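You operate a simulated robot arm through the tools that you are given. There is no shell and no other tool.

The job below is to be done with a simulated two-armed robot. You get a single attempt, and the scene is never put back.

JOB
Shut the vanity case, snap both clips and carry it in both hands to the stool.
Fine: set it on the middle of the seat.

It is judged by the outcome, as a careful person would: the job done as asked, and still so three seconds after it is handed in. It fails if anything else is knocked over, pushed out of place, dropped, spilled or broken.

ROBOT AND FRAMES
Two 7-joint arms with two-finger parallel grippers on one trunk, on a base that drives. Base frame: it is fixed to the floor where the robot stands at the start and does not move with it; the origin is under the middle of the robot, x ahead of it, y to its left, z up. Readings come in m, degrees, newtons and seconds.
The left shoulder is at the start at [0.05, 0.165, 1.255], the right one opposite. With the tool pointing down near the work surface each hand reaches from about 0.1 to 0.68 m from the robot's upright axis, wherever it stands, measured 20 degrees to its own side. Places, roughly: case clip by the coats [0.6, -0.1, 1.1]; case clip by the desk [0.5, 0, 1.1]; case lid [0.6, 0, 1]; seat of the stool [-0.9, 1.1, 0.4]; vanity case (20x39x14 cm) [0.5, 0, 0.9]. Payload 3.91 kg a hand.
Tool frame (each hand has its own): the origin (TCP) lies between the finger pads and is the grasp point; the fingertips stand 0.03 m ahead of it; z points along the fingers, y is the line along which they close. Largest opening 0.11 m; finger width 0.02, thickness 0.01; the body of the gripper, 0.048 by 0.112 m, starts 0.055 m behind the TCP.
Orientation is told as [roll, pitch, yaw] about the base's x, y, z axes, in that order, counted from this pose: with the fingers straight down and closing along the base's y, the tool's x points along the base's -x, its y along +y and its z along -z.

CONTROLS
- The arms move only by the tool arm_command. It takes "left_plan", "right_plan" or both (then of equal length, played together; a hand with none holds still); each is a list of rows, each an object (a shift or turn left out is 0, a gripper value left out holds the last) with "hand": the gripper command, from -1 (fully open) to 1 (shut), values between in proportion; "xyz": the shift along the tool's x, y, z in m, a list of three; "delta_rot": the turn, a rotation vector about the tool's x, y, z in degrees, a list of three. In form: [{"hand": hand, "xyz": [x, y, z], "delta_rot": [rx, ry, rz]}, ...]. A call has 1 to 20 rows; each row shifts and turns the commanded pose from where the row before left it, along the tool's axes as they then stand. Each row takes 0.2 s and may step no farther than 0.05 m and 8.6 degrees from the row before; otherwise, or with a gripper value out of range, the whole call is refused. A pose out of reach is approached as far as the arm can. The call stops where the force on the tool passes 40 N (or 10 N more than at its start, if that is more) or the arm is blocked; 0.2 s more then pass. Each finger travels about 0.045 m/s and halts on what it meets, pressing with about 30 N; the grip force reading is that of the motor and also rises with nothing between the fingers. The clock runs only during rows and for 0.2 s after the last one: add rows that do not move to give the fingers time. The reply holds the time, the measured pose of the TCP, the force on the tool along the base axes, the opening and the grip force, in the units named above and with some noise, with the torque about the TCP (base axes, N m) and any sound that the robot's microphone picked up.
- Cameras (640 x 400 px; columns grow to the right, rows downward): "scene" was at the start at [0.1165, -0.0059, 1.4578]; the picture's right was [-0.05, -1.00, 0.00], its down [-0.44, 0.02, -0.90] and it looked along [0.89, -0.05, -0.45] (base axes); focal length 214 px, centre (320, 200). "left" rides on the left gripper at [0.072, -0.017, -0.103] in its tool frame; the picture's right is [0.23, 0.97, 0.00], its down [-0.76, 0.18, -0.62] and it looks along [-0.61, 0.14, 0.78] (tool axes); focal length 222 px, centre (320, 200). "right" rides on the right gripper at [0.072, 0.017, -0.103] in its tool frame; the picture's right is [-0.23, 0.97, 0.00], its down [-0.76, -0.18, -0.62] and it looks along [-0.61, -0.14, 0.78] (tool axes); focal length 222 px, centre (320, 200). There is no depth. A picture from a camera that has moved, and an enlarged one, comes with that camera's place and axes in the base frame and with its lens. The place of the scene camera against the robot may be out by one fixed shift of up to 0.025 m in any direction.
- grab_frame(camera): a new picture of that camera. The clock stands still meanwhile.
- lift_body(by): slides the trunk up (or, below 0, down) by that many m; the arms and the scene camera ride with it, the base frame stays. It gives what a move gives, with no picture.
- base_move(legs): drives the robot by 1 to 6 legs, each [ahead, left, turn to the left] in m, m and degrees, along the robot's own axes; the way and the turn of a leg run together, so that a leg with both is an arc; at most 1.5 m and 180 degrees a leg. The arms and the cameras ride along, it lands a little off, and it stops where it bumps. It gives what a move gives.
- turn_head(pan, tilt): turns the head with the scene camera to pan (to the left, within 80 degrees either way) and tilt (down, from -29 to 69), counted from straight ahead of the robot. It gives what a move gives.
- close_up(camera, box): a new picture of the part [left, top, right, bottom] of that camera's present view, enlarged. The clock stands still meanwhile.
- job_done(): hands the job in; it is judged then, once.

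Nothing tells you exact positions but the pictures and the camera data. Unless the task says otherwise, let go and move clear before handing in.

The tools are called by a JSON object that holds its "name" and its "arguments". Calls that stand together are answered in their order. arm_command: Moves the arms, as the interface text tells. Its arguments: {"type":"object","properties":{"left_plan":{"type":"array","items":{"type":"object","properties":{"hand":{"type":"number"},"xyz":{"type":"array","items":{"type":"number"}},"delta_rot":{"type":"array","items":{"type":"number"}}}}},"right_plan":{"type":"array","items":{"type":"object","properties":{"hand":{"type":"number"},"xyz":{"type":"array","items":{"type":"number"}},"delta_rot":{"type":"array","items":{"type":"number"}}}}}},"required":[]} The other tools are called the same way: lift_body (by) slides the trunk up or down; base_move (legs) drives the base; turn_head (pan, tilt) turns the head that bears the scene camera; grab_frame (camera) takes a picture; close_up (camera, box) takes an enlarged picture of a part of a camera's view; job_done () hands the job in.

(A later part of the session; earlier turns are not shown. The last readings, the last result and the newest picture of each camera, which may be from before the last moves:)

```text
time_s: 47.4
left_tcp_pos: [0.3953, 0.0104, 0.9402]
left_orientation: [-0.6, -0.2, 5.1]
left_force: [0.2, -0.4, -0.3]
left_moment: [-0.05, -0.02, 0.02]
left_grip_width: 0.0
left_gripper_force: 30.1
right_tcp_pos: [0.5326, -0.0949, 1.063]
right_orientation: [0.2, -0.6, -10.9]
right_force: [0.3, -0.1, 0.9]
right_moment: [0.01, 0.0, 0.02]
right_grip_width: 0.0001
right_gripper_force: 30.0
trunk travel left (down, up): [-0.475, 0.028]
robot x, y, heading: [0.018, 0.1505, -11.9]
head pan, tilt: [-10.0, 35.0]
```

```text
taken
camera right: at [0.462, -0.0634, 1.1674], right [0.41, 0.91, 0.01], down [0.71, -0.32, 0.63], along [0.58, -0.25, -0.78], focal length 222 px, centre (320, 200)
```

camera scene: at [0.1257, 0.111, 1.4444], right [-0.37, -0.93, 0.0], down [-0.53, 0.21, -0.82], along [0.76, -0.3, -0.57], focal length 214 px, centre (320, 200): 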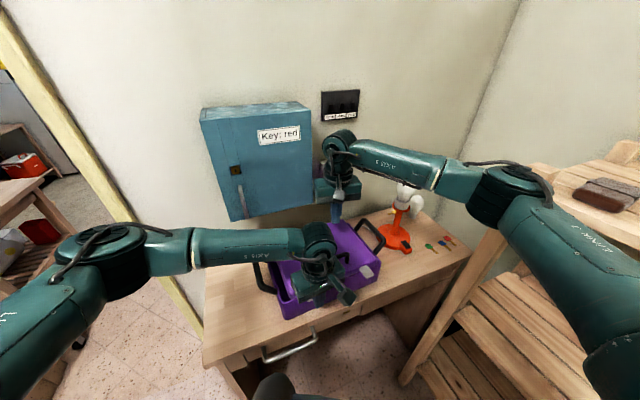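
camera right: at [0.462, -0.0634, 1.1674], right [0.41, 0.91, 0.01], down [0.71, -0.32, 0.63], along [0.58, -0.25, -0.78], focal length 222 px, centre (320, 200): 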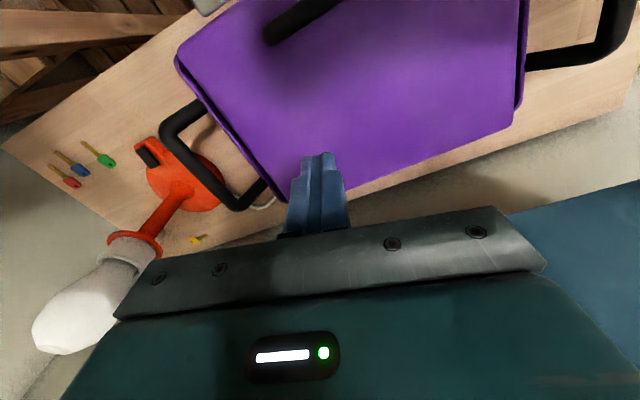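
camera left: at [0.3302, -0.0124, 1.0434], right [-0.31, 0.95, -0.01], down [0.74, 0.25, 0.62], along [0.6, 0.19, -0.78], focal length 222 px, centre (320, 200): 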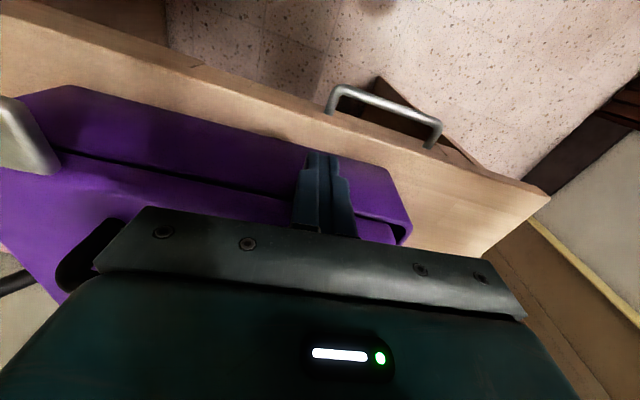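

The right forearm passes near the lamp and the shelf post, so I'll go down in small steps and check for lean.

{"name": "arm_command", "arguments": {"right_plan": [{"xyz": [0.005, 0.005, 0.015]}, {"xyz": [0.005, 0.005, 0.015]}]}}

{"name": "close_up", "arguments": {"camera": "scene", "box": [300, 110, 620, 310]}}

```text
time_s: 48.0
left_tcp_pos: [0.396, 0.0091, 0.9405]
left_orientation: [-0.5, -0.3, 5.0]
left_force: [0.7, -0.3, -0.1]
left_moment: [0.0, 0.0, 0.02]
left_grip_width: 0.0
left_gripper_force: 29.7
right_tcp_pos: [0.5239, -0.0831, 1.0355]
right_orientation: [0.1, -0.5, -11.1]
right_force: [-0.5, -0.3, -0.4]
right_moment: [0.01, 0.01, 0.03]
right_grip_width: 0.0001
right_gripper_force: 30.2
trunk travel left (down, up): [-0.475, 0.028]
robot x, y, heading: [0.0197, 0.1518, -12.0]
head pan, tilt: [-10.0, 35.0]
```

```text
2.00 times, centred on (460, 210) of scene
camera zoom: at [0.1253, 0.111, 1.4444], right [-0.37, -0.93, 0.0], down [-0.53, 0.21, -0.82], along [0.76, -0.31, -0.57], focal length 429 px, centre (40, 180)
```

zoom: 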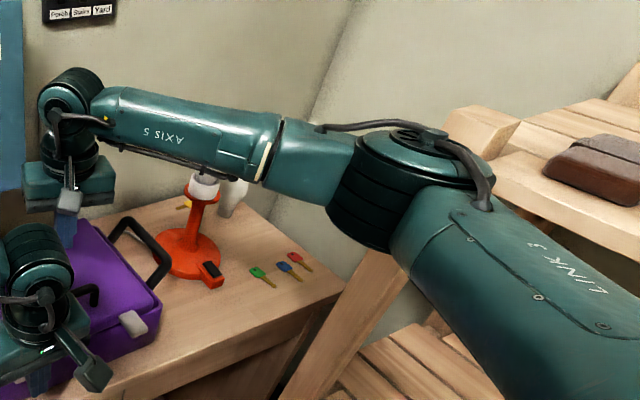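

No lean so far. I'll continue down in small steps until contact with the lid.

{"name": "arm_command", "arguments": {"right_plan": [{"xyz": [0.003, 0.003, 0.012]}, {"xyz": [0.003, 0.003, 0.012]}, {"xyz": [0, 0, 0.01]}]}}

{"name": "arm_command", "arguments": {"right_plan": [{"xyz": [0, 0, 0.006]}, {"xyz": [0, 0, 0.006]}, {"xyz": [0, 0, 0.006]}]}}

{"name": "close_up", "arguments": {"camera": "scene", "box": [220, 110, 620, 360]}}

```text
time_s: 48.8
left_tcp_pos: [0.395, 0.0092, 0.9411]
left_orientation: [-0.4, -0.2, 5.1]
left_force: [0.7, 0.2, 0.7]
left_moment: [0.0, 0.0, 0.03]
left_grip_width: 0.0001
left_gripper_force: 30.2
right_tcp_pos: [0.5201, -0.0766, 0.9997]
right_orientation: [0.2, -0.4, -10.9]
right_force: [0.2, 0.1, -1.2]
right_moment: [-0.01, 0.0, 0.04]
right_grip_width: 0.0
right_gripper_force: 30.2
trunk travel left (down, up): [-0.475, 0.028]
robot x, y, heading: [0.0205, 0.1546, -12.1]
head pan, tilt: [-10.0, 35.0]
```

```text
time_s: 49.6
left_tcp_pos: [0.3948, 0.0093, 0.9407]
left_orientation: [-0.5, -0.1, 5.0]
left_force: [-0.3, -0.3, 0.5]
left_moment: [-0.02, -0.01, 0.01]
left_grip_width: 0.0
left_gripper_force: 30.4
right_tcp_pos: [0.5222, -0.0755, 0.9817]
right_orientation: [0.2, -0.3, -11.2]
right_force: [1.0, 0.5, 0.0]
right_moment: [0.0, 0.0, -0.01]
right_grip_width: 0.0
right_gripper_force: 30.2
trunk travel left (down, up): [-0.475, 0.028]
robot x, y, heading: [0.0237, 0.1494, -11.8]
head pan, tilt: [-10.0, 35.0]
```

```text
1.60 times, centred on (420, 235) of scene
camera zoom: at [0.1254, 0.1109, 1.4444], right [-0.37, -0.93, 0.0], down [-0.53, 0.21, -0.82], along [0.76, -0.3, -0.57], focal length 343 px, centre (160, 144)
```

zoom: 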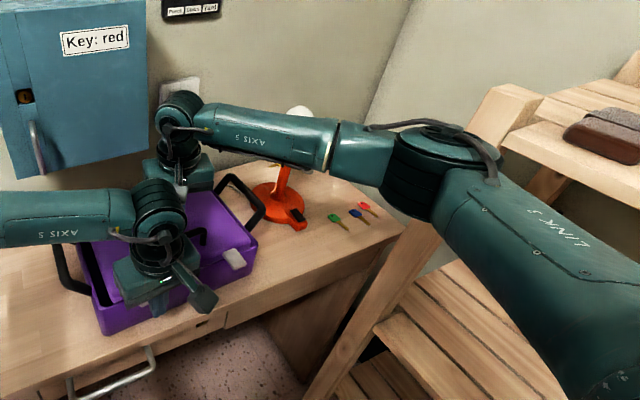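

Still no lean. I'll press the lid with the right hand to build some holding force.

{"name": "arm_command", "arguments": {"right_plan": [{"xyz": [0, 0, 0.004]}, {"xyz": [0, 0, 0.003]}]}}

```text
time_s: 50.2
left_tcp_pos: [0.393, 0.0097, 0.9423]
left_orientation: [-0.5, -0.3, 5.1]
left_force: [-0.2, -0.5, 0.7]
left_moment: [0.02, 0.03, -0.02]
left_grip_width: 0.0
left_gripper_force: 30.5
right_tcp_pos: [0.5206, -0.0758, 0.9804]
right_orientation: [0.2, -1.2, -11.1]
right_force: [-1.4, -4.9, 32.0]
right_moment: [-0.14, 0.33, 0.26]
right_grip_width: 0.0002
right_gripper_force: 30.0
trunk travel left (down, up): [-0.475, 0.028]
robot x, y, heading: [0.0187, 0.1485, -11.6]
head pan, tilt: [-10.0, 35.0]
```

The right hand holds the lid down with 32 N. Now I'll push the left clip in.

{"name": "arm_command", "arguments": {"left_plan": [{"xyz": [0.003, 0.007, 0]}, {"xyz": [-0.004, 0, 0]}, {"xyz": [-0.004, 0, 0]}, {"xyz": [-0.003, 0, 0]}, {"xyz": [-0.003, 0, 0]}, {"xyz": [-0.003, 0, 0]}]}}

{"name": "close_up", "arguments": {"camera": "scene", "box": [240, 210, 400, 335]}}

```text
time_s: 51.6
left_tcp_pos: [0.4009, 0.0177, 0.9417]
left_orientation: [-0.6, 0.0, 4.8]
left_force: [-24.2, 3.4, 6.4]
left_moment: [-0.02, -0.04, -0.18]
left_grip_width: 0.0
left_gripper_force: 30.1
right_tcp_pos: [0.5198, -0.0755, 0.9807]
right_orientation: [0.4, -1.3, -11.3]
right_force: [13.6, -5.8, 27.6]
right_moment: [-0.21, -0.14, -0.03]
right_grip_width: 0.0002
right_gripper_force: 29.6
trunk travel left (down, up): [-0.475, 0.028]
robot x, y, heading: [0.0175, 0.1516, -12.0]
head pan, tilt: [-10.0, 35.0]
```

```text
3.20 times, centred on (320, 272) of scene
camera zoom: at [0.1208, 0.1119, 1.4448], right [-0.37, -0.93, 0.0], down [-0.53, 0.21, -0.82], along [0.76, -0.31, -0.57], focal length 686 px, centre (320, -32)
```

zoom: 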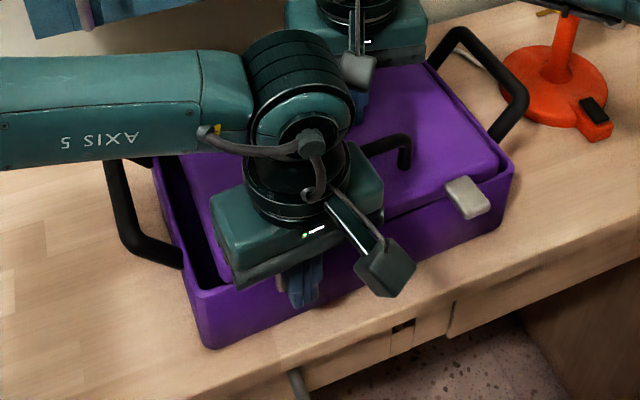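

That is 24 N with no click yet. I'll back the left hand off to see how the clip sits.

{"name": "arm_command", "arguments": {"left_plan": [{"xyz": [0.02, 0, 0]}, {"xyz": [0.03, 0.02, -0.02]}, {"xyz": [0.01, 0.045, -0.02]}, {"xyz": [0, 0.045, -0.02]}, {"xyz": [0, 0.045, -0.02]}, {"xyz": [0, 0.03, -0.03]}]}}

{"name": "close_up", "arguments": {"camera": "scene", "box": [240, 210, 400, 335]}}

{"name": "grab_frame", "arguments": {"camera": "left"}}

```text
refused: row 3 steps farther than a row can; nothing moved
```

```text
3.20 times, centred on (320, 272) of scene
camera zoom: at [0.1208, 0.1119, 1.4448], right [-0.37, -0.93, 0.0], down [-0.53, 0.21, -0.82], along [0.76, -0.31, -0.57], focal length 686 px, centre (320, -32)
```

zoom: 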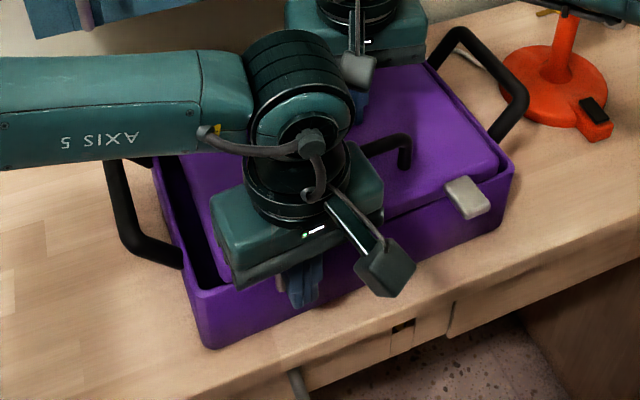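

```text
taken
camera left: at [0.331, -0.0045, 1.0445], right [-0.31, 0.95, -0.01], down [0.74, 0.25, 0.62], along [0.59, 0.18, -0.78], focal length 222 px, centre (320, 200)
```

left: 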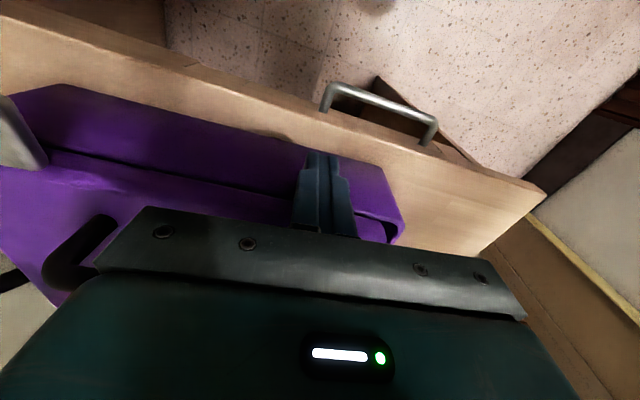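

One step was too long. I'll resend it with shorter ones.

{"name": "arm_command", "arguments": {"left_plan": [{"xyz": [0.02, 0, 0]}, {"xyz": [0.02, 0.01, -0.02]}, {"xyz": [0.01, 0.035, -0.02]}, {"xyz": [0, 0.04, -0.02]}, {"xyz": [0, 0.04, -0.02]}, {"xyz": [0, 0.035, -0.02]}]}}

{"name": "close_up", "arguments": {"camera": "scene", "box": [240, 210, 400, 335]}}

{"name": "grab_frame", "arguments": {"camera": "left"}}

```text
time_s: 53.0
left_tcp_pos: [0.3396, 0.1749, 1.0395]
left_orientation: [-0.6, -0.3, 5.1]
left_force: [-0.1, 0.4, -0.9]
left_moment: [0.04, 0.03, 0.0]
left_grip_width: 0.0
left_gripper_force: 29.7
right_tcp_pos: [0.5208, -0.075, 0.9803]
right_orientation: [0.3, -1.1, -11.1]
right_force: [1.3, -5.2, 36.5]
right_moment: [-0.13, 0.29, 0.1]
right_grip_width: 0.0001
right_gripper_force: 30.2
trunk travel left (down, up): [-0.475, 0.028]
robot x, y, heading: [0.0159, 0.1522, -11.8]
head pan, tilt: [-10.0, 35.0]
```

```text
3.20 times, centred on (320, 272) of scene
camera zoom: at [0.1222, 0.1122, 1.4448], right [-0.37, -0.93, 0.0], down [-0.53, 0.21, -0.82], along [0.76, -0.31, -0.57], focal length 686 px, centre (320, -32)
```

zoom: 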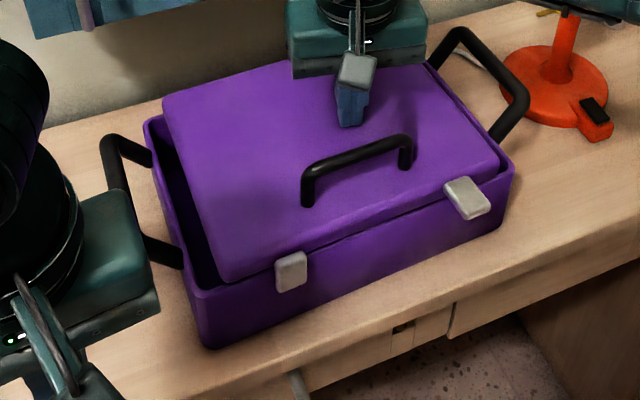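

```text
taken
camera left: at [0.2687, 0.1522, 1.1428], right [-0.31, 0.95, -0.01], down [0.74, 0.25, 0.63], along [0.6, 0.19, -0.78], focal length 222 px, centre (320, 200)
```

left: 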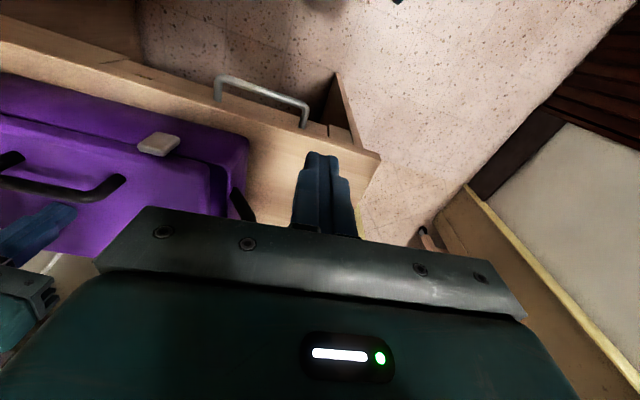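

The left clip is clearly folded down now, unlike the right one. I'll zoom in to judge whether it's fully home.

{"name": "close_up", "arguments": {"camera": "scene", "box": [290, 255, 370, 305]}}

{"name": "close_up", "arguments": {"camera": "left", "box": [110, 100, 230, 190]}}

```text
8.00 times, centred on (330, 280) of scene
camera zoom: at [0.1222, 0.1122, 1.4448], right [-0.37, -0.93, 0.0], down [-0.53, 0.21, -0.82], along [0.76, -0.31, -0.57], focal length 1716 px, centre (240, -440)
```

zoom: 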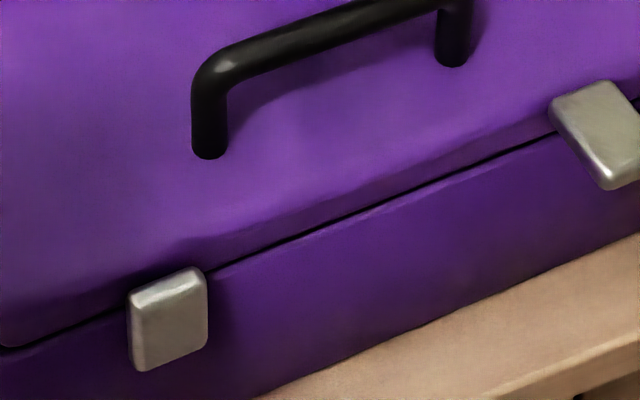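

```text
4.44 times, centred on (170, 145) of left
camera zoom: at [0.2687, 0.1522, 1.1428], right [-0.31, 0.95, -0.01], down [0.74, 0.25, 0.63], along [0.6, 0.19, -0.78], focal length 987 px, centre (987, 444)
```

zoom: 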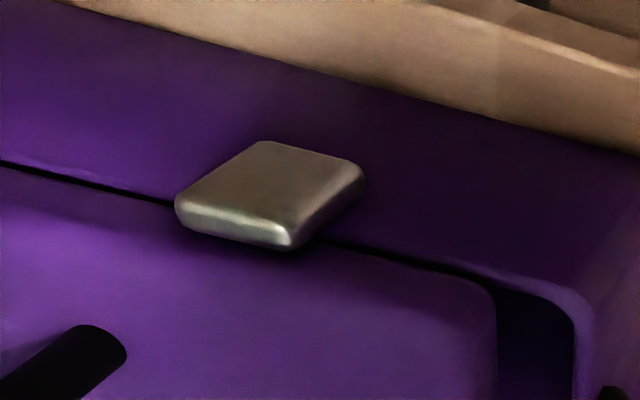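

The plate hangs nearly vertical, from z 0.93 to 0.895, with its lower end still about 15 degrees out. Last time I pressed only its upper half, so this time I'll press lower with the fingertips at z about 0.888.

{"name": "arm_command", "arguments": {"left_plan": [{"xyz": [-0.0031, -0.033, 0.0243]}, {"xyz": [-0.0031, -0.033, 0.0243]}, {"xyz": [-0.0031, -0.033, 0.0243]}, {"xyz": [-0.0031, -0.033, 0.0243]}, {"xyz": [-0.0031, -0.033, 0.0243]}, {"xyz": [-0.012, 0, 0]}, {"xyz": [-0.012, 0, 0]}]}}

{"name": "close_up", "arguments": {"camera": "scene", "box": [270, 235, 390, 320]}}

{"name": "close_up", "arguments": {"camera": "left", "box": [240, 80, 400, 200]}}

```text
time_s: 54.6
left_tcp_pos: [0.3968, 0.0134, 0.9207]
left_orientation: [-0.6, -0.4, 5.2]
left_force: [-0.1, 0.7, -0.3]
left_moment: [-0.04, -0.01, 0.01]
left_grip_width: 0.0
left_gripper_force: 30.4
right_tcp_pos: [0.5206, -0.0747, 0.98]
right_orientation: [0.4, -1.1, -11.1]
right_force: [2.2, -5.0, 35.9]
right_moment: [-0.12, 0.29, 0.17]
right_grip_width: 0.0002
right_gripper_force: 29.8
trunk travel left (down, up): [-0.475, 0.028]
robot x, y, heading: [0.0164, 0.1502, -12.1]
head pan, tilt: [-10.0, 35.0]
```

```text
4.71 times, centred on (330, 278) of scene
camera zoom: at [0.1222, 0.1119, 1.4448], right [-0.37, -0.93, 0.0], down [-0.53, 0.21, -0.82], along [0.76, -0.31, -0.57], focal length 1009 px, centre (273, -165)
```

zoom: 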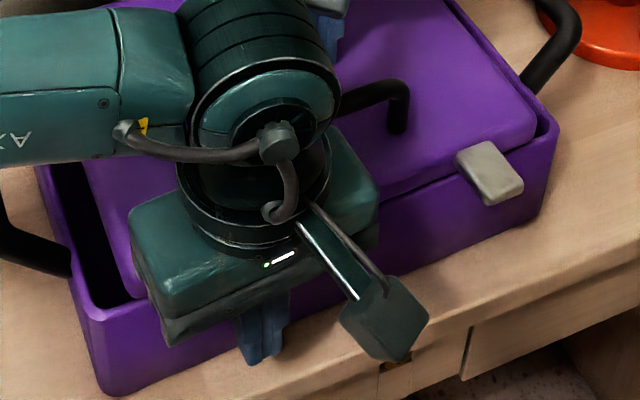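

```text
3.33 times, centred on (320, 140) of left
camera zoom: at [0.3253, -0.0095, 1.0221], right [-0.31, 0.95, -0.01], down [0.74, 0.25, 0.63], along [0.6, 0.19, -0.78], focal length 740 px, centre (320, 400)
```

zoom: 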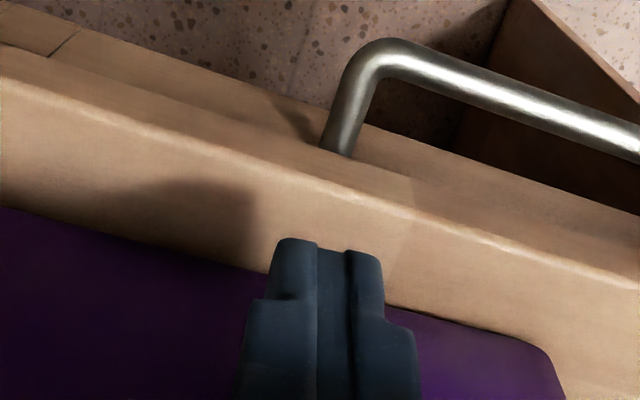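

Fingers are in front of the clip and lower now. I'll push in steadily.

{"name": "arm_command", "arguments": {"left_plan": [{"xyz": [-0.004, 0, 0]}, {"xyz": [-0.004, 0, 0]}, {"xyz": [-0.004, 0, 0]}, {"xyz": [-0.003, 0, 0]}, {"xyz": [-0.003, 0, 0]}, {"xyz": [-0.003, 0, 0]}]}}

```text
time_s: 56.0
left_tcp_pos: [0.4156, 0.0143, 0.9203]
left_orientation: [-0.5, -0.1, 4.9]
left_force: [-22.6, 2.9, -0.6]
left_moment: [-0.01, -0.27, -0.06]
left_grip_width: 0.0
left_gripper_force: 30.5
right_tcp_pos: [0.5198, -0.0741, 0.9805]
right_orientation: [0.4, -1.2, -11.1]
right_force: [13.9, -5.5, 29.5]
right_moment: [-0.15, -0.13, -0.12]
right_grip_width: 0.0
right_gripper_force: 29.7
trunk travel left (down, up): [-0.475, 0.028]
robot x, y, heading: [0.0155, 0.1513, -11.9]
head pan, tilt: [-10.0, 35.0]
```

{"name": "arm_command", "arguments": {"left_plan": [{"xyz": [-0.003, 0, 0]}, {"xyz": [-0.003, 0, 0]}, {"xyz": [-0.003, 0, 0]}, {}]}}

{"name": "close_up", "arguments": {"camera": "scene", "box": [240, 210, 400, 335]}}

```text
time_s: 57.0
left_tcp_pos: [0.4269, 0.0157, 0.9193]
left_orientation: [-0.5, -0.3, 5.0]
left_force: [-17.5, 6.0, -1.7]
left_moment: [-0.04, -0.21, 0.0]
left_grip_width: 0.0
left_gripper_force: 29.5
right_tcp_pos: [0.5204, -0.0757, 0.9801]
right_orientation: [0.4, -1.0, -11.2]
right_force: [11.6, -4.5, 28.8]
right_moment: [-0.12, -0.08, 0.07]
right_grip_width: 0.0
right_gripper_force: 30.0
trunk travel left (down, up): [-0.475, 0.028]
robot x, y, heading: [0.0168, 0.1494, -11.9]
head pan, tilt: [-10.0, 35.0]
```

```text
3.20 times, centred on (320, 272) of scene
camera zoom: at [0.1222, 0.1123, 1.4448], right [-0.37, -0.93, 0.0], down [-0.53, 0.21, -0.82], along [0.76, -0.31, -0.57], focal length 686 px, centre (320, -32)
```

zoom: 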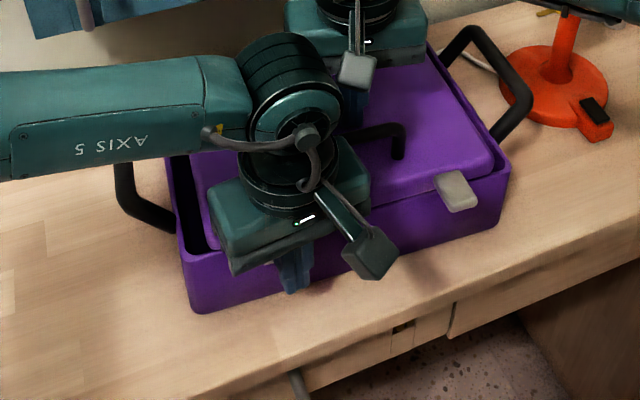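

Without more grip the case just turns: its left side slid back about 1 cm and no click came. A better way is to squeeze it front-to-back between both hands, which needs the case pulled out from under the cabinet. I'll clear the left hand and re-measure.

{"name": "arm_command", "arguments": {"left_plan": [{"xyz": [0.02, 0, 0]}, {"xyz": [0.03, 0.01, -0.02]}, {"xyz": [0.02, 0.035, -0.02]}, {"xyz": [0, 0.04, -0.02]}, {"xyz": [0, 0.04, -0.02]}, {"xyz": [0, 0.035, -0.03]}, {"xyz": [0, 0.035, -0.03]}]}}

{"name": "grab_frame", "arguments": {"camera": "scene"}}

{"name": "close_up", "arguments": {"camera": "scene", "box": [240, 200, 400, 325]}}

{"name": "grab_frame", "arguments": {"camera": "right"}}

{"name": "grab_frame", "arguments": {"camera": "left"}}

```text
time_s: 58.6
left_tcp_pos: [0.3377, 0.2027, 1.0564]
left_orientation: [-0.5, -0.4, 5.0]
left_force: [-0.8, 0.4, 0.1]
left_moment: [0.0, 0.0, -0.02]
left_grip_width: 0.0
left_gripper_force: 29.7
right_tcp_pos: [0.5213, -0.0744, 0.9802]
right_orientation: [0.5, -1.0, -11.0]
right_force: [0.2, -3.2, 37.1]
right_moment: [-0.05, 0.3, 0.13]
right_grip_width: 0.0
right_gripper_force: 29.8
trunk travel left (down, up): [-0.475, 0.028]
robot x, y, heading: [0.0178, 0.1535, -12.1]
head pan, tilt: [-10.0, 35.0]
```

```text
taken
camera scene: at [0.1221, 0.1125, 1.4448], right [-0.37, -0.93, 0.0], down [-0.53, 0.21, -0.82], along [0.76, -0.31, -0.57], focal length 214 px, centre (320, 200)
```

scene: 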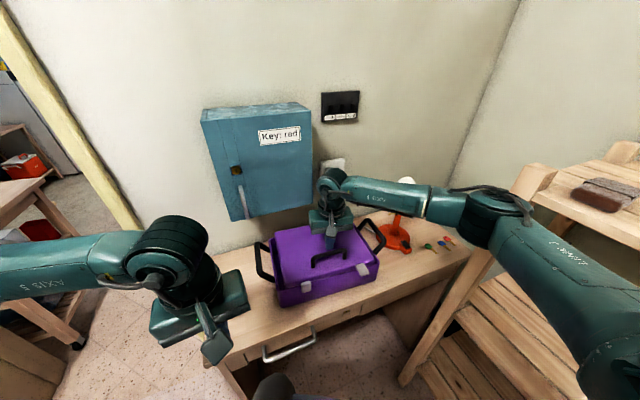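

```text
3.20 times, centred on (320, 262) of scene
camera zoom: at [0.1221, 0.1125, 1.4448], right [-0.37, -0.93, 0.0], down [-0.53, 0.21, -0.82], along [0.76, -0.31, -0.57], focal length 686 px, centre (320, 0)
```

zoom: 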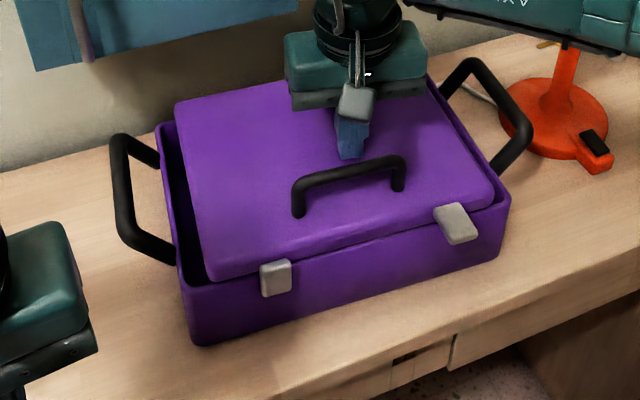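

```text
taken
camera right: at [0.4492, -0.0432, 1.0833], right [0.41, 0.91, 0.01], down [0.7, -0.32, 0.64], along [0.58, -0.25, -0.77], focal length 222 px, centre (320, 200)
```

right: 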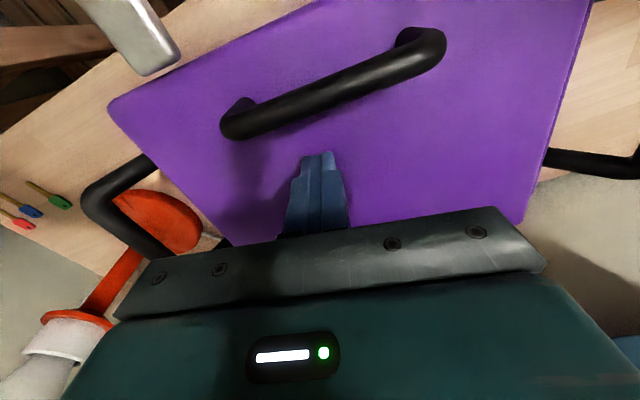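

```text
taken
camera left: at [0.2663, 0.1797, 1.1589], right [-0.31, 0.95, -0.01], down [0.74, 0.25, 0.63], along [0.6, 0.19, -0.78], focal length 222 px, centre (320, 200)
```

left: 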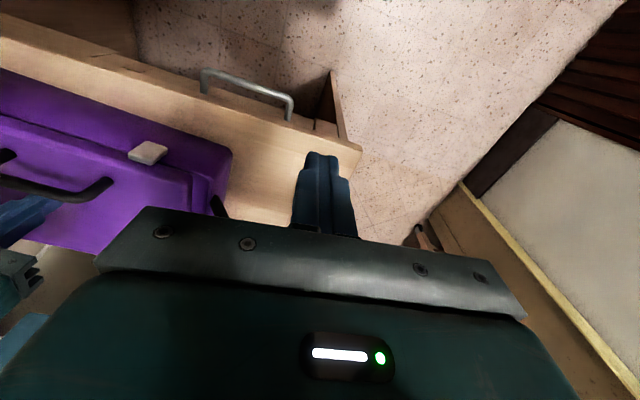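

The case has turned to about -3 degrees with its front near x 0.45. I'll ease the right fingertips just off the lid and use them behind the carry handle to draw the case back towards the desk's front edge.

{"name": "arm_command", "arguments": {"right_plan": [{"xyz": [0, 0, -0.012]}, {"xyz": [0.01, 0.005, 0]}, {"xyz": [0.01, 0.005, 0]}, {"xyz": [0.008, 0, 0]}, {"xyz": [0.006, 0, 0]}]}}

{"name": "close_up", "arguments": {"camera": "scene", "box": [240, 200, 400, 325]}}

{"name": "grab_frame", "arguments": {"camera": "right"}}

```text
time_s: 59.8
left_tcp_pos: [0.3398, 0.2001, 1.0545]
left_orientation: [-0.5, -0.3, 5.0]
left_force: [0.5, 0.0, -0.2]
left_moment: [0.01, 0.02, 0.01]
left_grip_width: 0.0
left_gripper_force: 30.2
right_tcp_pos: [0.4886, -0.0601, 0.9873]
right_orientation: [0.1, -0.5, -11.0]
right_force: [5.1, -1.5, 2.2]
right_moment: [-0.05, 0.02, 0.08]
right_grip_width: 0.0002
right_gripper_force: 30.1
trunk travel left (down, up): [-0.475, 0.028]
robot x, y, heading: [0.0207, 0.1508, -11.9]
head pan, tilt: [-10.0, 35.0]
```

```text
3.20 times, centred on (320, 262) of scene
camera zoom: at [0.1258, 0.1109, 1.4443], right [-0.37, -0.93, 0.0], down [-0.53, 0.21, -0.82], along [0.76, -0.3, -0.57], focal length 686 px, centre (320, 0)
```

zoom: 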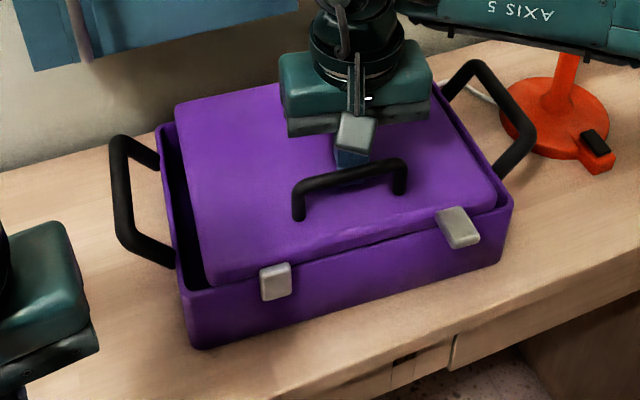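

```text
taken
camera right: at [0.4186, -0.0285, 1.0905], right [0.41, 0.91, 0.01], down [0.71, -0.32, 0.63], along [0.58, -0.25, -0.78], focal length 222 px, centre (320, 200)
```

right: 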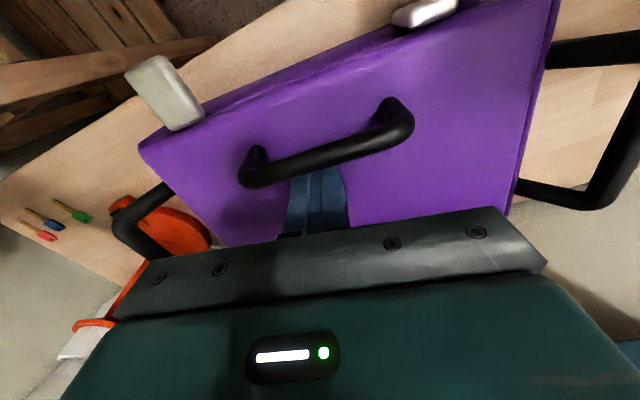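

The fingers are centred behind the carry handle. I'll pull the case forward.

{"name": "arm_command", "arguments": {"right_plan": [{"xyz": [0.008, 0, 0]}, {"xyz": [0.008, 0, 0]}, {"xyz": [0.008, 0, 0]}, {"xyz": [0.008, 0, 0]}, {"xyz": [0.006, 0, 0]}]}}

{"name": "close_up", "arguments": {"camera": "scene", "box": [240, 200, 400, 325]}}

{"name": "grab_frame", "arguments": {"camera": "left"}}

```text
time_s: 61.0
left_tcp_pos: [0.3396, 0.2006, 1.0556]
left_orientation: [-0.5, -0.1, 5.1]
left_force: [-0.5, -0.3, -0.3]
left_moment: [-0.03, 0.01, 0.0]
left_grip_width: 0.0
left_gripper_force: 29.5
right_tcp_pos: [0.4508, -0.052, 0.9858]
right_orientation: [0.3, -0.4, -11.0]
right_force: [2.4, -0.7, -0.2]
right_moment: [0.0, 0.01, 0.06]
right_grip_width: 0.0
right_gripper_force: 30.0
trunk travel left (down, up): [-0.475, 0.028]
robot x, y, heading: [0.0189, 0.1559, -11.8]
head pan, tilt: [-10.0, 35.0]
```

```text
3.20 times, centred on (320, 262) of scene
camera zoom: at [0.1255, 0.1109, 1.4443], right [-0.37, -0.93, 0.0], down [-0.53, 0.21, -0.82], along [0.76, -0.3, -0.57], focal length 686 px, centre (320, 0)
```

zoom: 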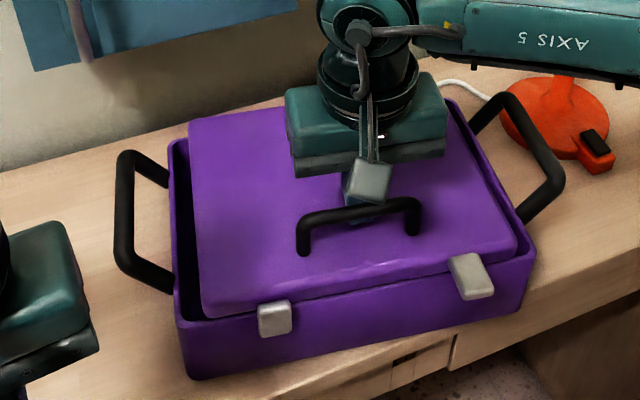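

```text
taken
camera left: at [0.2691, 0.178, 1.1578], right [-0.31, 0.95, -0.01], down [0.74, 0.25, 0.62], along [0.59, 0.19, -0.78], focal length 222 px, centre (320, 200)
```

left: 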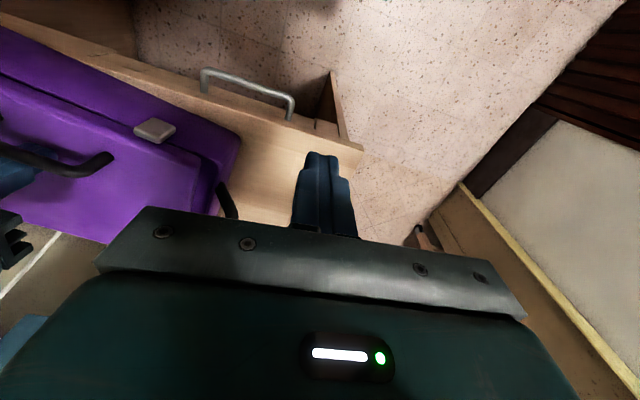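

The case came forward but is now turned about -9 degrees, with its left side too far back. I'll use the closed left fingers inside the left side-handle loop to draw that side forward.

{"name": "arm_command", "arguments": {"left_plan": [{"xyz": [-0.0395, -0.0211, -0.0075]}, {"xyz": [-0.0395, -0.0211, -0.0075]}, {"xyz": [-0.0395, -0.0211, -0.0075]}, {"xyz": [-0.0395, -0.0211, -0.0075]}]}}

{"name": "grab_frame", "arguments": {"camera": "left"}}

{"name": "close_up", "arguments": {"camera": "scene", "box": [220, 180, 400, 320]}}

```text
time_s: 62.0
left_tcp_pos: [0.5072, 0.1336, 1.0871]
left_orientation: [-0.4, -0.2, 5.0]
left_force: [0.2, -0.5, -0.7]
left_moment: [0.04, 0.02, 0.0]
left_grip_width: 0.0
left_gripper_force: 30.6
right_tcp_pos: [0.4507, -0.0518, 0.9877]
right_orientation: [0.2, -0.4, -11.0]
right_force: [0.7, 0.2, 0.4]
right_moment: [0.0, -0.02, 0.01]
right_grip_width: 0.0
right_gripper_force: 29.8
trunk travel left (down, up): [-0.475, 0.028]
robot x, y, heading: [0.0163, 0.1513, -12.1]
head pan, tilt: [-10.0, 35.0]
```

```text
taken
camera left: at [0.4369, 0.1107, 1.1887], right [-0.31, 0.95, -0.01], down [0.74, 0.25, 0.62], along [0.59, 0.19, -0.78], focal length 222 px, centre (320, 200)
```

left: 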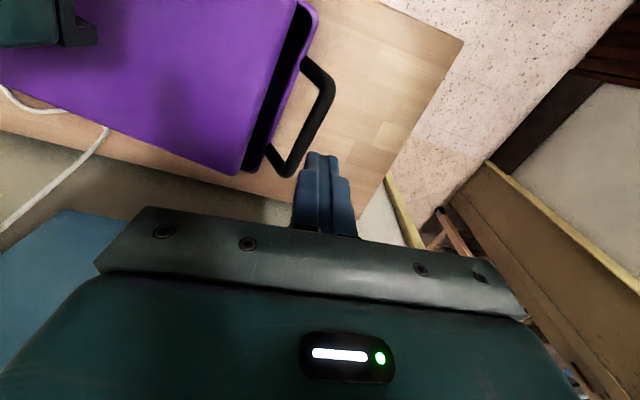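

```text
2.86 times, centred on (310, 250) of scene
camera zoom: at [0.1257, 0.1104, 1.4443], right [-0.37, -0.93, 0.0], down [-0.53, 0.21, -0.82], along [0.76, -0.3, -0.57], focal length 613 px, centre (349, 57)
```

zoom: 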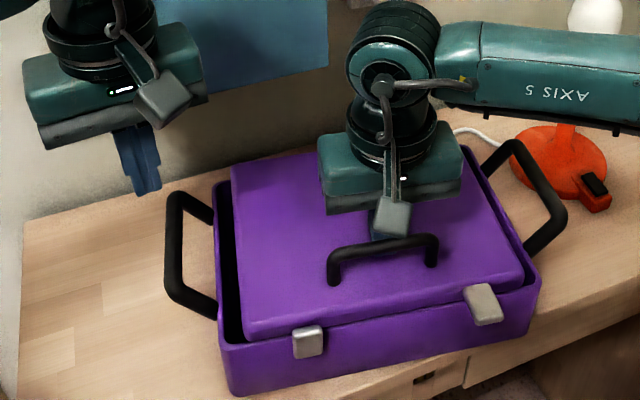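

The loop's middle is around (0.53, 0.10). I'll shift there and check the alignment before lowering.

{"name": "arm_command", "arguments": {"left_plan": [{"xyz": [-0.018, -0.0345, 0.03]}, {}]}}

{"name": "close_up", "arguments": {"camera": "left", "box": [220, 20, 420, 220]}}

```text
time_s: 62.6
left_tcp_pos: [0.5246, 0.1019, 1.0573]
left_orientation: [-0.5, -0.2, 5.1]
left_force: [0.0, -0.5, 0.7]
left_moment: [-0.02, -0.03, -0.02]
left_grip_width: 0.0002
left_gripper_force: 29.7
right_tcp_pos: [0.4507, -0.0498, 0.9872]
right_orientation: [0.1, -0.5, -11.0]
right_force: [0.6, -0.8, 0.6]
right_moment: [0.01, -0.01, 0.0]
right_grip_width: 0.0
right_gripper_force: 30.1
trunk travel left (down, up): [-0.475, 0.028]
robot x, y, heading: [0.019, 0.1508, -12.0]
head pan, tilt: [-10.0, 35.0]
```

```text
2.00 times, centred on (320, 120) of left
camera zoom: at [0.455, 0.0791, 1.16], right [-0.31, 0.95, -0.01], down [0.74, 0.25, 0.62], along [0.6, 0.19, -0.78], focal length 444 px, centre (320, 360)
```

zoom: 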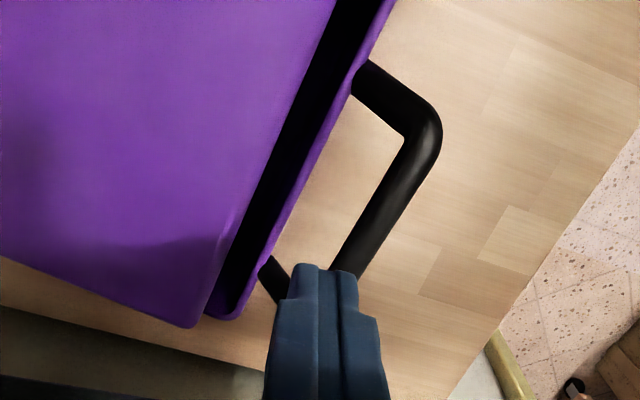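

The landing spot is inside the loop, slightly close to the wall. I'll shift 6 mm out and lower into the loop.

{"name": "arm_command", "arguments": {"left_plan": [{"xyz": [0, 0.006, 0.03]}, {"xyz": [0, 0, 0.04]}, {"xyz": [0, 0, 0.03]}, {"xyz": [0, 0, 0.02]}]}}

{"name": "close_up", "arguments": {"camera": "left", "box": [220, 20, 420, 220]}}

{"name": "close_up", "arguments": {"camera": "scene", "box": [220, 180, 400, 320]}}

```text
time_s: 63.5
left_tcp_pos: [0.5263, 0.1027, 0.954]
left_orientation: [-1.0, -0.1, 4.8]
left_force: [-7.1, 3.2, 13.2]
left_moment: [0.03, 0.31, -0.11]
left_grip_width: 0.0002
left_gripper_force: 30.1
right_tcp_pos: [0.45, -0.0508, 0.9889]
right_orientation: [0.2, -0.6, -10.9]
right_force: [-0.3, 0.2, -0.2]
right_moment: [-0.03, 0.02, 0.0]
right_grip_width: 0.0001
right_gripper_force: 30.2
trunk travel left (down, up): [-0.475, 0.028]
robot x, y, heading: [0.0162, 0.1506, -12.2]
head pan, tilt: [-10.0, 35.0]
stopped in row 4 (left hand): the force on the tool passed its limit at 46 N (the readings are from after the stop); the commanded pose is now the measured one
```

```text
2.00 times, centred on (320, 120) of left
camera zoom: at [0.4546, 0.0818, 1.0577], right [-0.31, 0.95, -0.02], down [0.74, 0.25, 0.62], along [0.6, 0.18, -0.78], focal length 444 px, centre (320, 360)
```

zoom: 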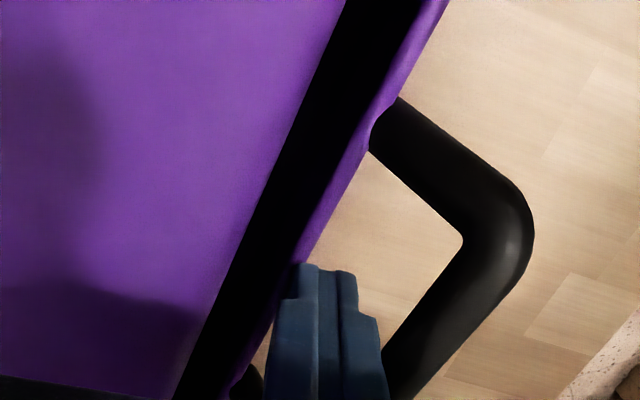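

```text
2.86 times, centred on (310, 250) of scene
camera zoom: at [0.1239, 0.1119, 1.4446], right [-0.37, -0.93, 0.0], down [-0.53, 0.21, -0.82], along [0.76, -0.31, -0.57], focal length 613 px, centre (349, 57)
```

zoom: 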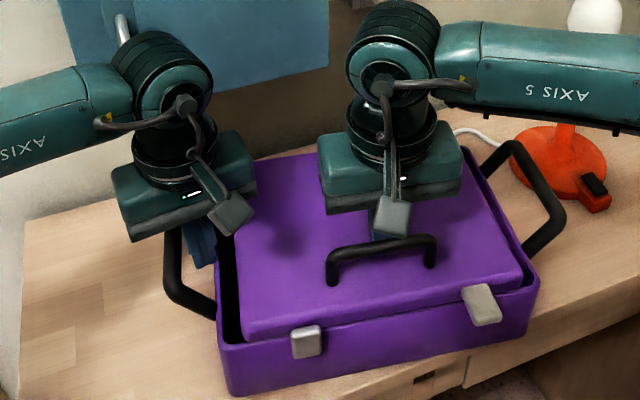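

The fingertips touched the tray rim. I'll lift a little, move outward and try again.

{"name": "arm_command", "arguments": {"left_plan": [{"xyz": [0, 0, -0.012]}, {"xyz": [0, 0.013, 0]}, {"xyz": [0, 0, 0.012]}, {"xyz": [0, 0, 0.01]}, {"xyz": [0, 0, 0.01]}]}}

{"name": "close_up", "arguments": {"camera": "left", "box": [220, 20, 420, 220]}}

```text
time_s: 64.5
left_tcp_pos: [0.5264, 0.1145, 0.9548]
left_orientation: [-1.6, -0.4, 4.7]
left_force: [-7.1, 6.3, 20.1]
left_moment: [0.0, 0.38, -0.11]
left_grip_width: 0.0
left_gripper_force: 30.1
right_tcp_pos: [0.4501, -0.05, 0.9873]
right_orientation: [0.2, -0.6, -11.0]
right_force: [-0.2, -0.1, -0.3]
right_moment: [0.04, 0.07, 0.01]
right_grip_width: 0.0
right_gripper_force: 30.3
trunk travel left (down, up): [-0.475, 0.028]
robot x, y, heading: [0.0227, 0.1529, -11.9]
head pan, tilt: [-10.0, 35.0]
stopped in row 4 (left hand): the force on the tool passed its limit at 46 N (the readings are from after the stop); the commanded pose is now the measured one
```

```text
2.00 times, centred on (320, 120) of left
camera zoom: at [0.4551, 0.0943, 1.0572], right [-0.31, 0.95, -0.03], down [0.74, 0.26, 0.63], along [0.6, 0.17, -0.78], focal length 444 px, centre (320, 360)
```

zoom: 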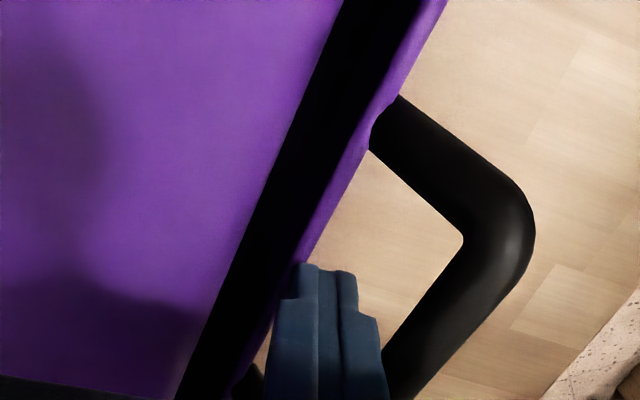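

The case moved along with the fingers, so they're catching on the rim. I'll lift well clear and re-aim with a fresh look.

{"name": "arm_command", "arguments": {"left_plan": [{"xyz": [0, 0, -0.02]}, {"xyz": [0, 0, -0.02]}, {}]}}

{"name": "close_up", "arguments": {"camera": "left", "box": [220, 20, 420, 220]}}

{"name": "close_up", "arguments": {"camera": "scene", "box": [220, 180, 400, 320]}}

```text
time_s: 65.3
left_tcp_pos: [0.5259, 0.1176, 0.9918]
left_orientation: [-1.3, -0.6, 4.9]
left_force: [-0.2, 0.0, 0.8]
left_moment: [0.01, 0.02, 0.01]
left_grip_width: 0.0001
left_gripper_force: 29.8
right_tcp_pos: [0.4516, -0.0509, 0.9875]
right_orientation: [0.3, -0.6, -11.0]
right_force: [0.0, -0.7, -0.8]
right_moment: [-0.03, 0.01, -0.03]
right_grip_width: 0.0
right_gripper_force: 30.0
trunk travel left (down, up): [-0.475, 0.028]
robot x, y, heading: [0.0194, 0.154, -11.5]
head pan, tilt: [-10.0, 35.0]
```

```text
2.00 times, centred on (320, 120) of left
camera zoom: at [0.4547, 0.096, 1.094], right [-0.31, 0.95, -0.02], down [0.74, 0.26, 0.63], along [0.6, 0.18, -0.78], focal length 444 px, centre (320, 360)
```

zoom: 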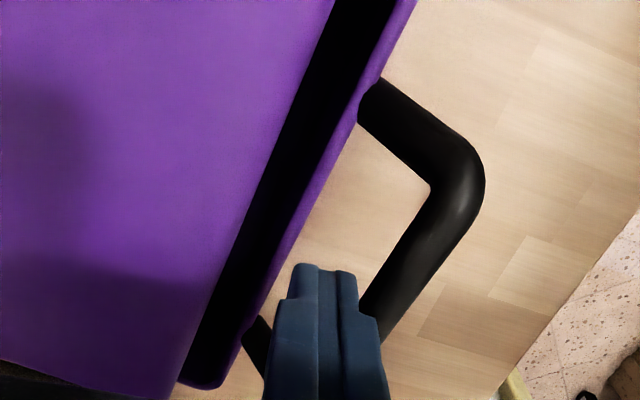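

```text
2.86 times, centred on (310, 250) of scene
camera zoom: at [0.1253, 0.1111, 1.4443], right [-0.37, -0.93, 0.0], down [-0.53, 0.21, -0.82], along [0.76, -0.3, -0.57], focal length 613 px, centre (349, 57)
```

zoom: 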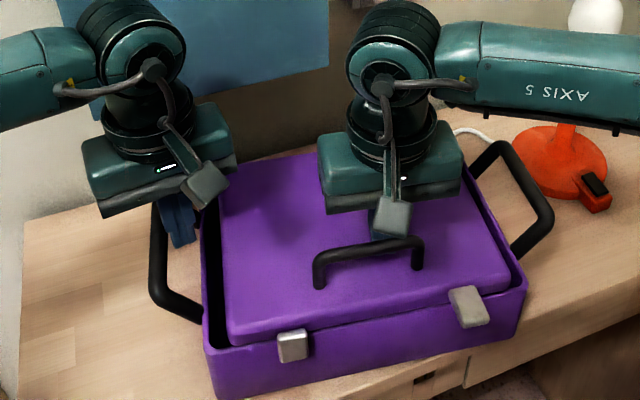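

The aim point now falls between wall and bar. I'll shift out another 6 mm and lower slowly.

{"name": "arm_command", "arguments": {"left_plan": [{"xyz": [0, 0.006, 0.02]}, {"xyz": [0, 0, 0.015]}, {"xyz": [0, 0, 0.01]}, {"xyz": [0, 0, 0.01]}]}}

{"name": "close_up", "arguments": {"camera": "left", "box": [220, 20, 420, 220]}}

```text
time_s: 66.2
left_tcp_pos: [0.5243, 0.1189, 0.954]
left_orientation: [-1.5, -0.3, 4.5]
left_force: [-7.2, 3.0, 13.1]
left_moment: [-0.02, 0.35, -0.12]
left_grip_width: 0.0001
left_gripper_force: 30.3
right_tcp_pos: [0.4492, -0.0516, 0.9864]
right_orientation: [0.2, -0.6, -11.1]
right_force: [0.3, -0.1, 0.1]
right_moment: [-0.03, 0.04, 0.02]
right_grip_width: 0.0
right_gripper_force: 29.8
trunk travel left (down, up): [-0.475, 0.028]
robot x, y, heading: [0.0213, 0.1498, -11.9]
head pan, tilt: [-10.0, 35.0]
stopped in row 4 (left hand): the force on the tool passed its limit at 47 N (the readings are from after the stop); the commanded pose is now the measured one
```

```text
2.00 times, centred on (320, 120) of left
camera zoom: at [0.4524, 0.0988, 1.0575], right [-0.3, 0.95, -0.03], down [0.74, 0.25, 0.62], along [0.6, 0.17, -0.78], focal length 444 px, centre (320, 360)
```

zoom: 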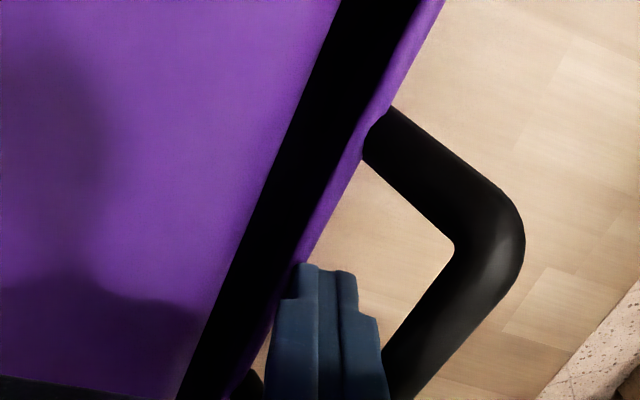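

It stops at the same height again with the push coming from the rim side. One more try a little further out will show whether the loop is really open.

{"name": "arm_command", "arguments": {"left_plan": [{"xyz": [0, 0, -0.025], "delta_rot": [0, 0, 0]}, {"xyz": [-0.004, 0.011, 0], "delta_rot": [1.5, 0, 0]}, {"xyz": [0, 0, 0.015]}, {"xyz": [0, 0, 0.007]}, {"xyz": [0, 0, 0.005]}, {"xyz": [0, 0, 0.005]}, {"xyz": [0, 0, 0.005]}]}}

{"name": "close_up", "arguments": {"camera": "left", "box": [220, 20, 420, 220]}}

```text
time_s: 67.2
left_tcp_pos: [0.5302, 0.1253, 0.9654]
left_orientation: [-3.9, -0.9, 4.6]
left_force: [-3.0, -4.2, 10.2]
left_moment: [0.11, -0.11, 0.07]
left_grip_width: 0.0
left_gripper_force: 29.9
right_tcp_pos: [0.4529, -0.0525, 0.9862]
right_orientation: [0.2, -0.7, -11.1]
right_force: [0.3, -0.6, -0.1]
right_moment: [-0.02, 0.0, -0.02]
right_grip_width: 0.0
right_gripper_force: 30.0
trunk travel left (down, up): [-0.475, 0.028]
robot x, y, heading: [0.0182, 0.1495, -12.0]
head pan, tilt: [-10.0, 35.0]
stopped in row 5 (left hand): the force on the tool passed its limit at 46 N (the readings are from after the stop); the commanded pose is now the measured one
```

```text
2.00 times, centred on (320, 120) of left
camera zoom: at [0.4569, 0.1091, 1.068], right [-0.3, 0.95, -0.07], down [0.73, 0.28, 0.62], along [0.61, 0.14, -0.78], focal length 444 px, centre (320, 360)
```

zoom: 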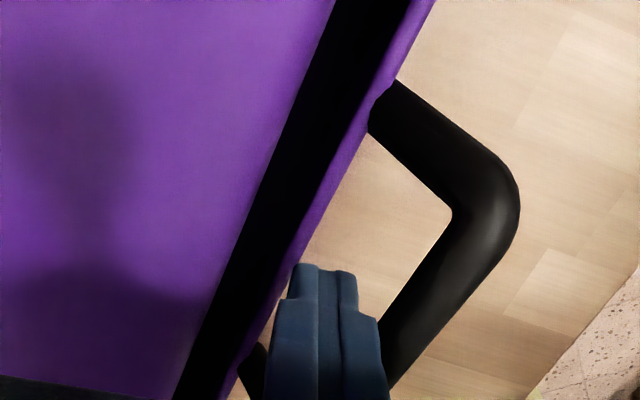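

The side-handle loop is too tight for two closed fingers, so I'll drop that idea. Better: grip the lid's carry handle from above with the right hand turned about 90 degrees, which holds the case firmly and keeps its camera out of the way. First I'll lift both hands and try that turn.

{"name": "arm_command", "arguments": {"left_plan": [{"xyz": [0, 0, -0.03]}, {"xyz": [0, 0.02, -0.04]}, {"xyz": [0.02, 0.03, -0.02]}, {"xyz": [0.02, 0.03, -0.02]}, {"xyz": [0.03, 0.03, 0]}], "right_plan": [{"xyz": [-0.004, 0, -0.01]}, {"xyz": [0, 0, -0.03]}, {"xyz": [0, 0, -0.04]}, {"xyz": [0, 0, -0.04]}, {"xyz": [0, 0, -0.03]}]}}

{"name": "arm_command", "arguments": {"right_plan": [{"delta_rot": [0, 0, -8.4]}, {"delta_rot": [0, 0, -8.4]}, {"delta_rot": [0, 0, -8.4]}, {"delta_rot": [0, 0, -8.4]}, {"delta_rot": [0, 0, -8.4]}, {"delta_rot": [0, 0, -8.4]}, {"delta_rot": [0, 0, -8.4]}, {"delta_rot": [0, 0, -8.4]}, {"delta_rot": [0, 0, -8.4]}, {"delta_rot": [0, 0, -8.4]}, {"delta_rot": [0, 0, -8.0]}]}}

{"name": "grab_frame", "arguments": {"camera": "scene"}}

{"name": "grab_frame", "arguments": {"camera": "left"}}

{"name": "grab_frame", "arguments": {"camera": "right"}}

```text
time_s: 68.4
left_tcp_pos: [0.447, 0.24, 1.0651]
left_orientation: [-3.6, -0.8, 4.6]
left_force: [-0.1, -1.1, 0.4]
left_moment: [-0.01, -0.02, 0.03]
left_grip_width: 0.0001
left_gripper_force: 30.3
right_tcp_pos: [0.452, -0.051, 1.1366]
right_orientation: [0.1, -0.8, -11.1]
right_force: [0.0, 0.0, -0.1]
right_moment: [-0.04, -0.04, 0.01]
right_grip_width: 0.0001
right_gripper_force: 30.1
trunk travel left (down, up): [-0.475, 0.028]
robot x, y, heading: [0.022, 0.1499, -11.9]
head pan, tilt: [-10.0, 35.0]
```

```text
time_s: 70.8
left_tcp_pos: [0.4484, 0.2394, 1.0646]
left_orientation: [-3.5, -0.8, 4.8]
left_force: [-1.1, -0.5, 0.0]
left_moment: [0.01, -0.02, -0.02]
left_grip_width: 0.0
left_gripper_force: 30.0
right_tcp_pos: [0.4546, -0.053, 1.1367]
right_orientation: [-0.6, -0.6, 44.8]
right_force: [0.3, -0.4, -0.7]
right_moment: [-0.02, -0.02, 0.0]
right_grip_width: 0.0
right_gripper_force: 29.5
right hand out of reach, approached as far as the arm can: row 8, 9, 10, 11
trunk travel left (down, up): [-0.475, 0.028]
robot x, y, heading: [0.018, 0.1524, -11.9]
head pan, tilt: [-10.0, 35.0]
```

```text
taken
camera scene: at [0.1251, 0.1111, 1.4444], right [-0.37, -0.93, 0.0], down [-0.53, 0.21, -0.82], along [0.76, -0.3, -0.57], focal length 214 px, centre (320, 200)
```

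scene: 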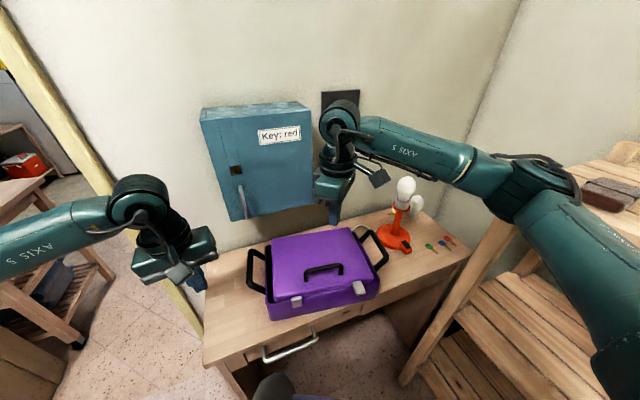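

```text
taken
camera left: at [0.3754, 0.2219, 1.1672], right [-0.31, 0.95, -0.06], down [0.73, 0.28, 0.62], along [0.61, 0.14, -0.78], focal length 222 px, centre (320, 200)
```

left: 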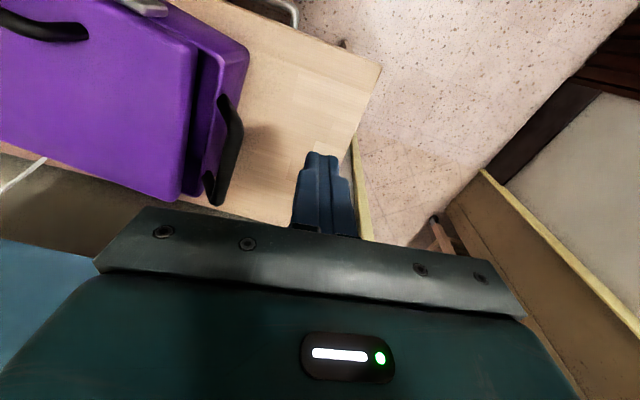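

```text
taken
camera right: at [0.3889, -0.0908, 1.2401], right [-0.53, 0.85, -0.01], down [0.66, 0.41, 0.63], along [0.54, 0.33, -0.77], focal length 222 px, centre (320, 200)
```

right: 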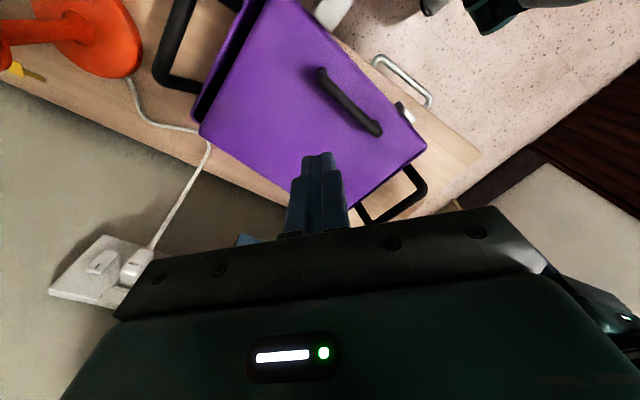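

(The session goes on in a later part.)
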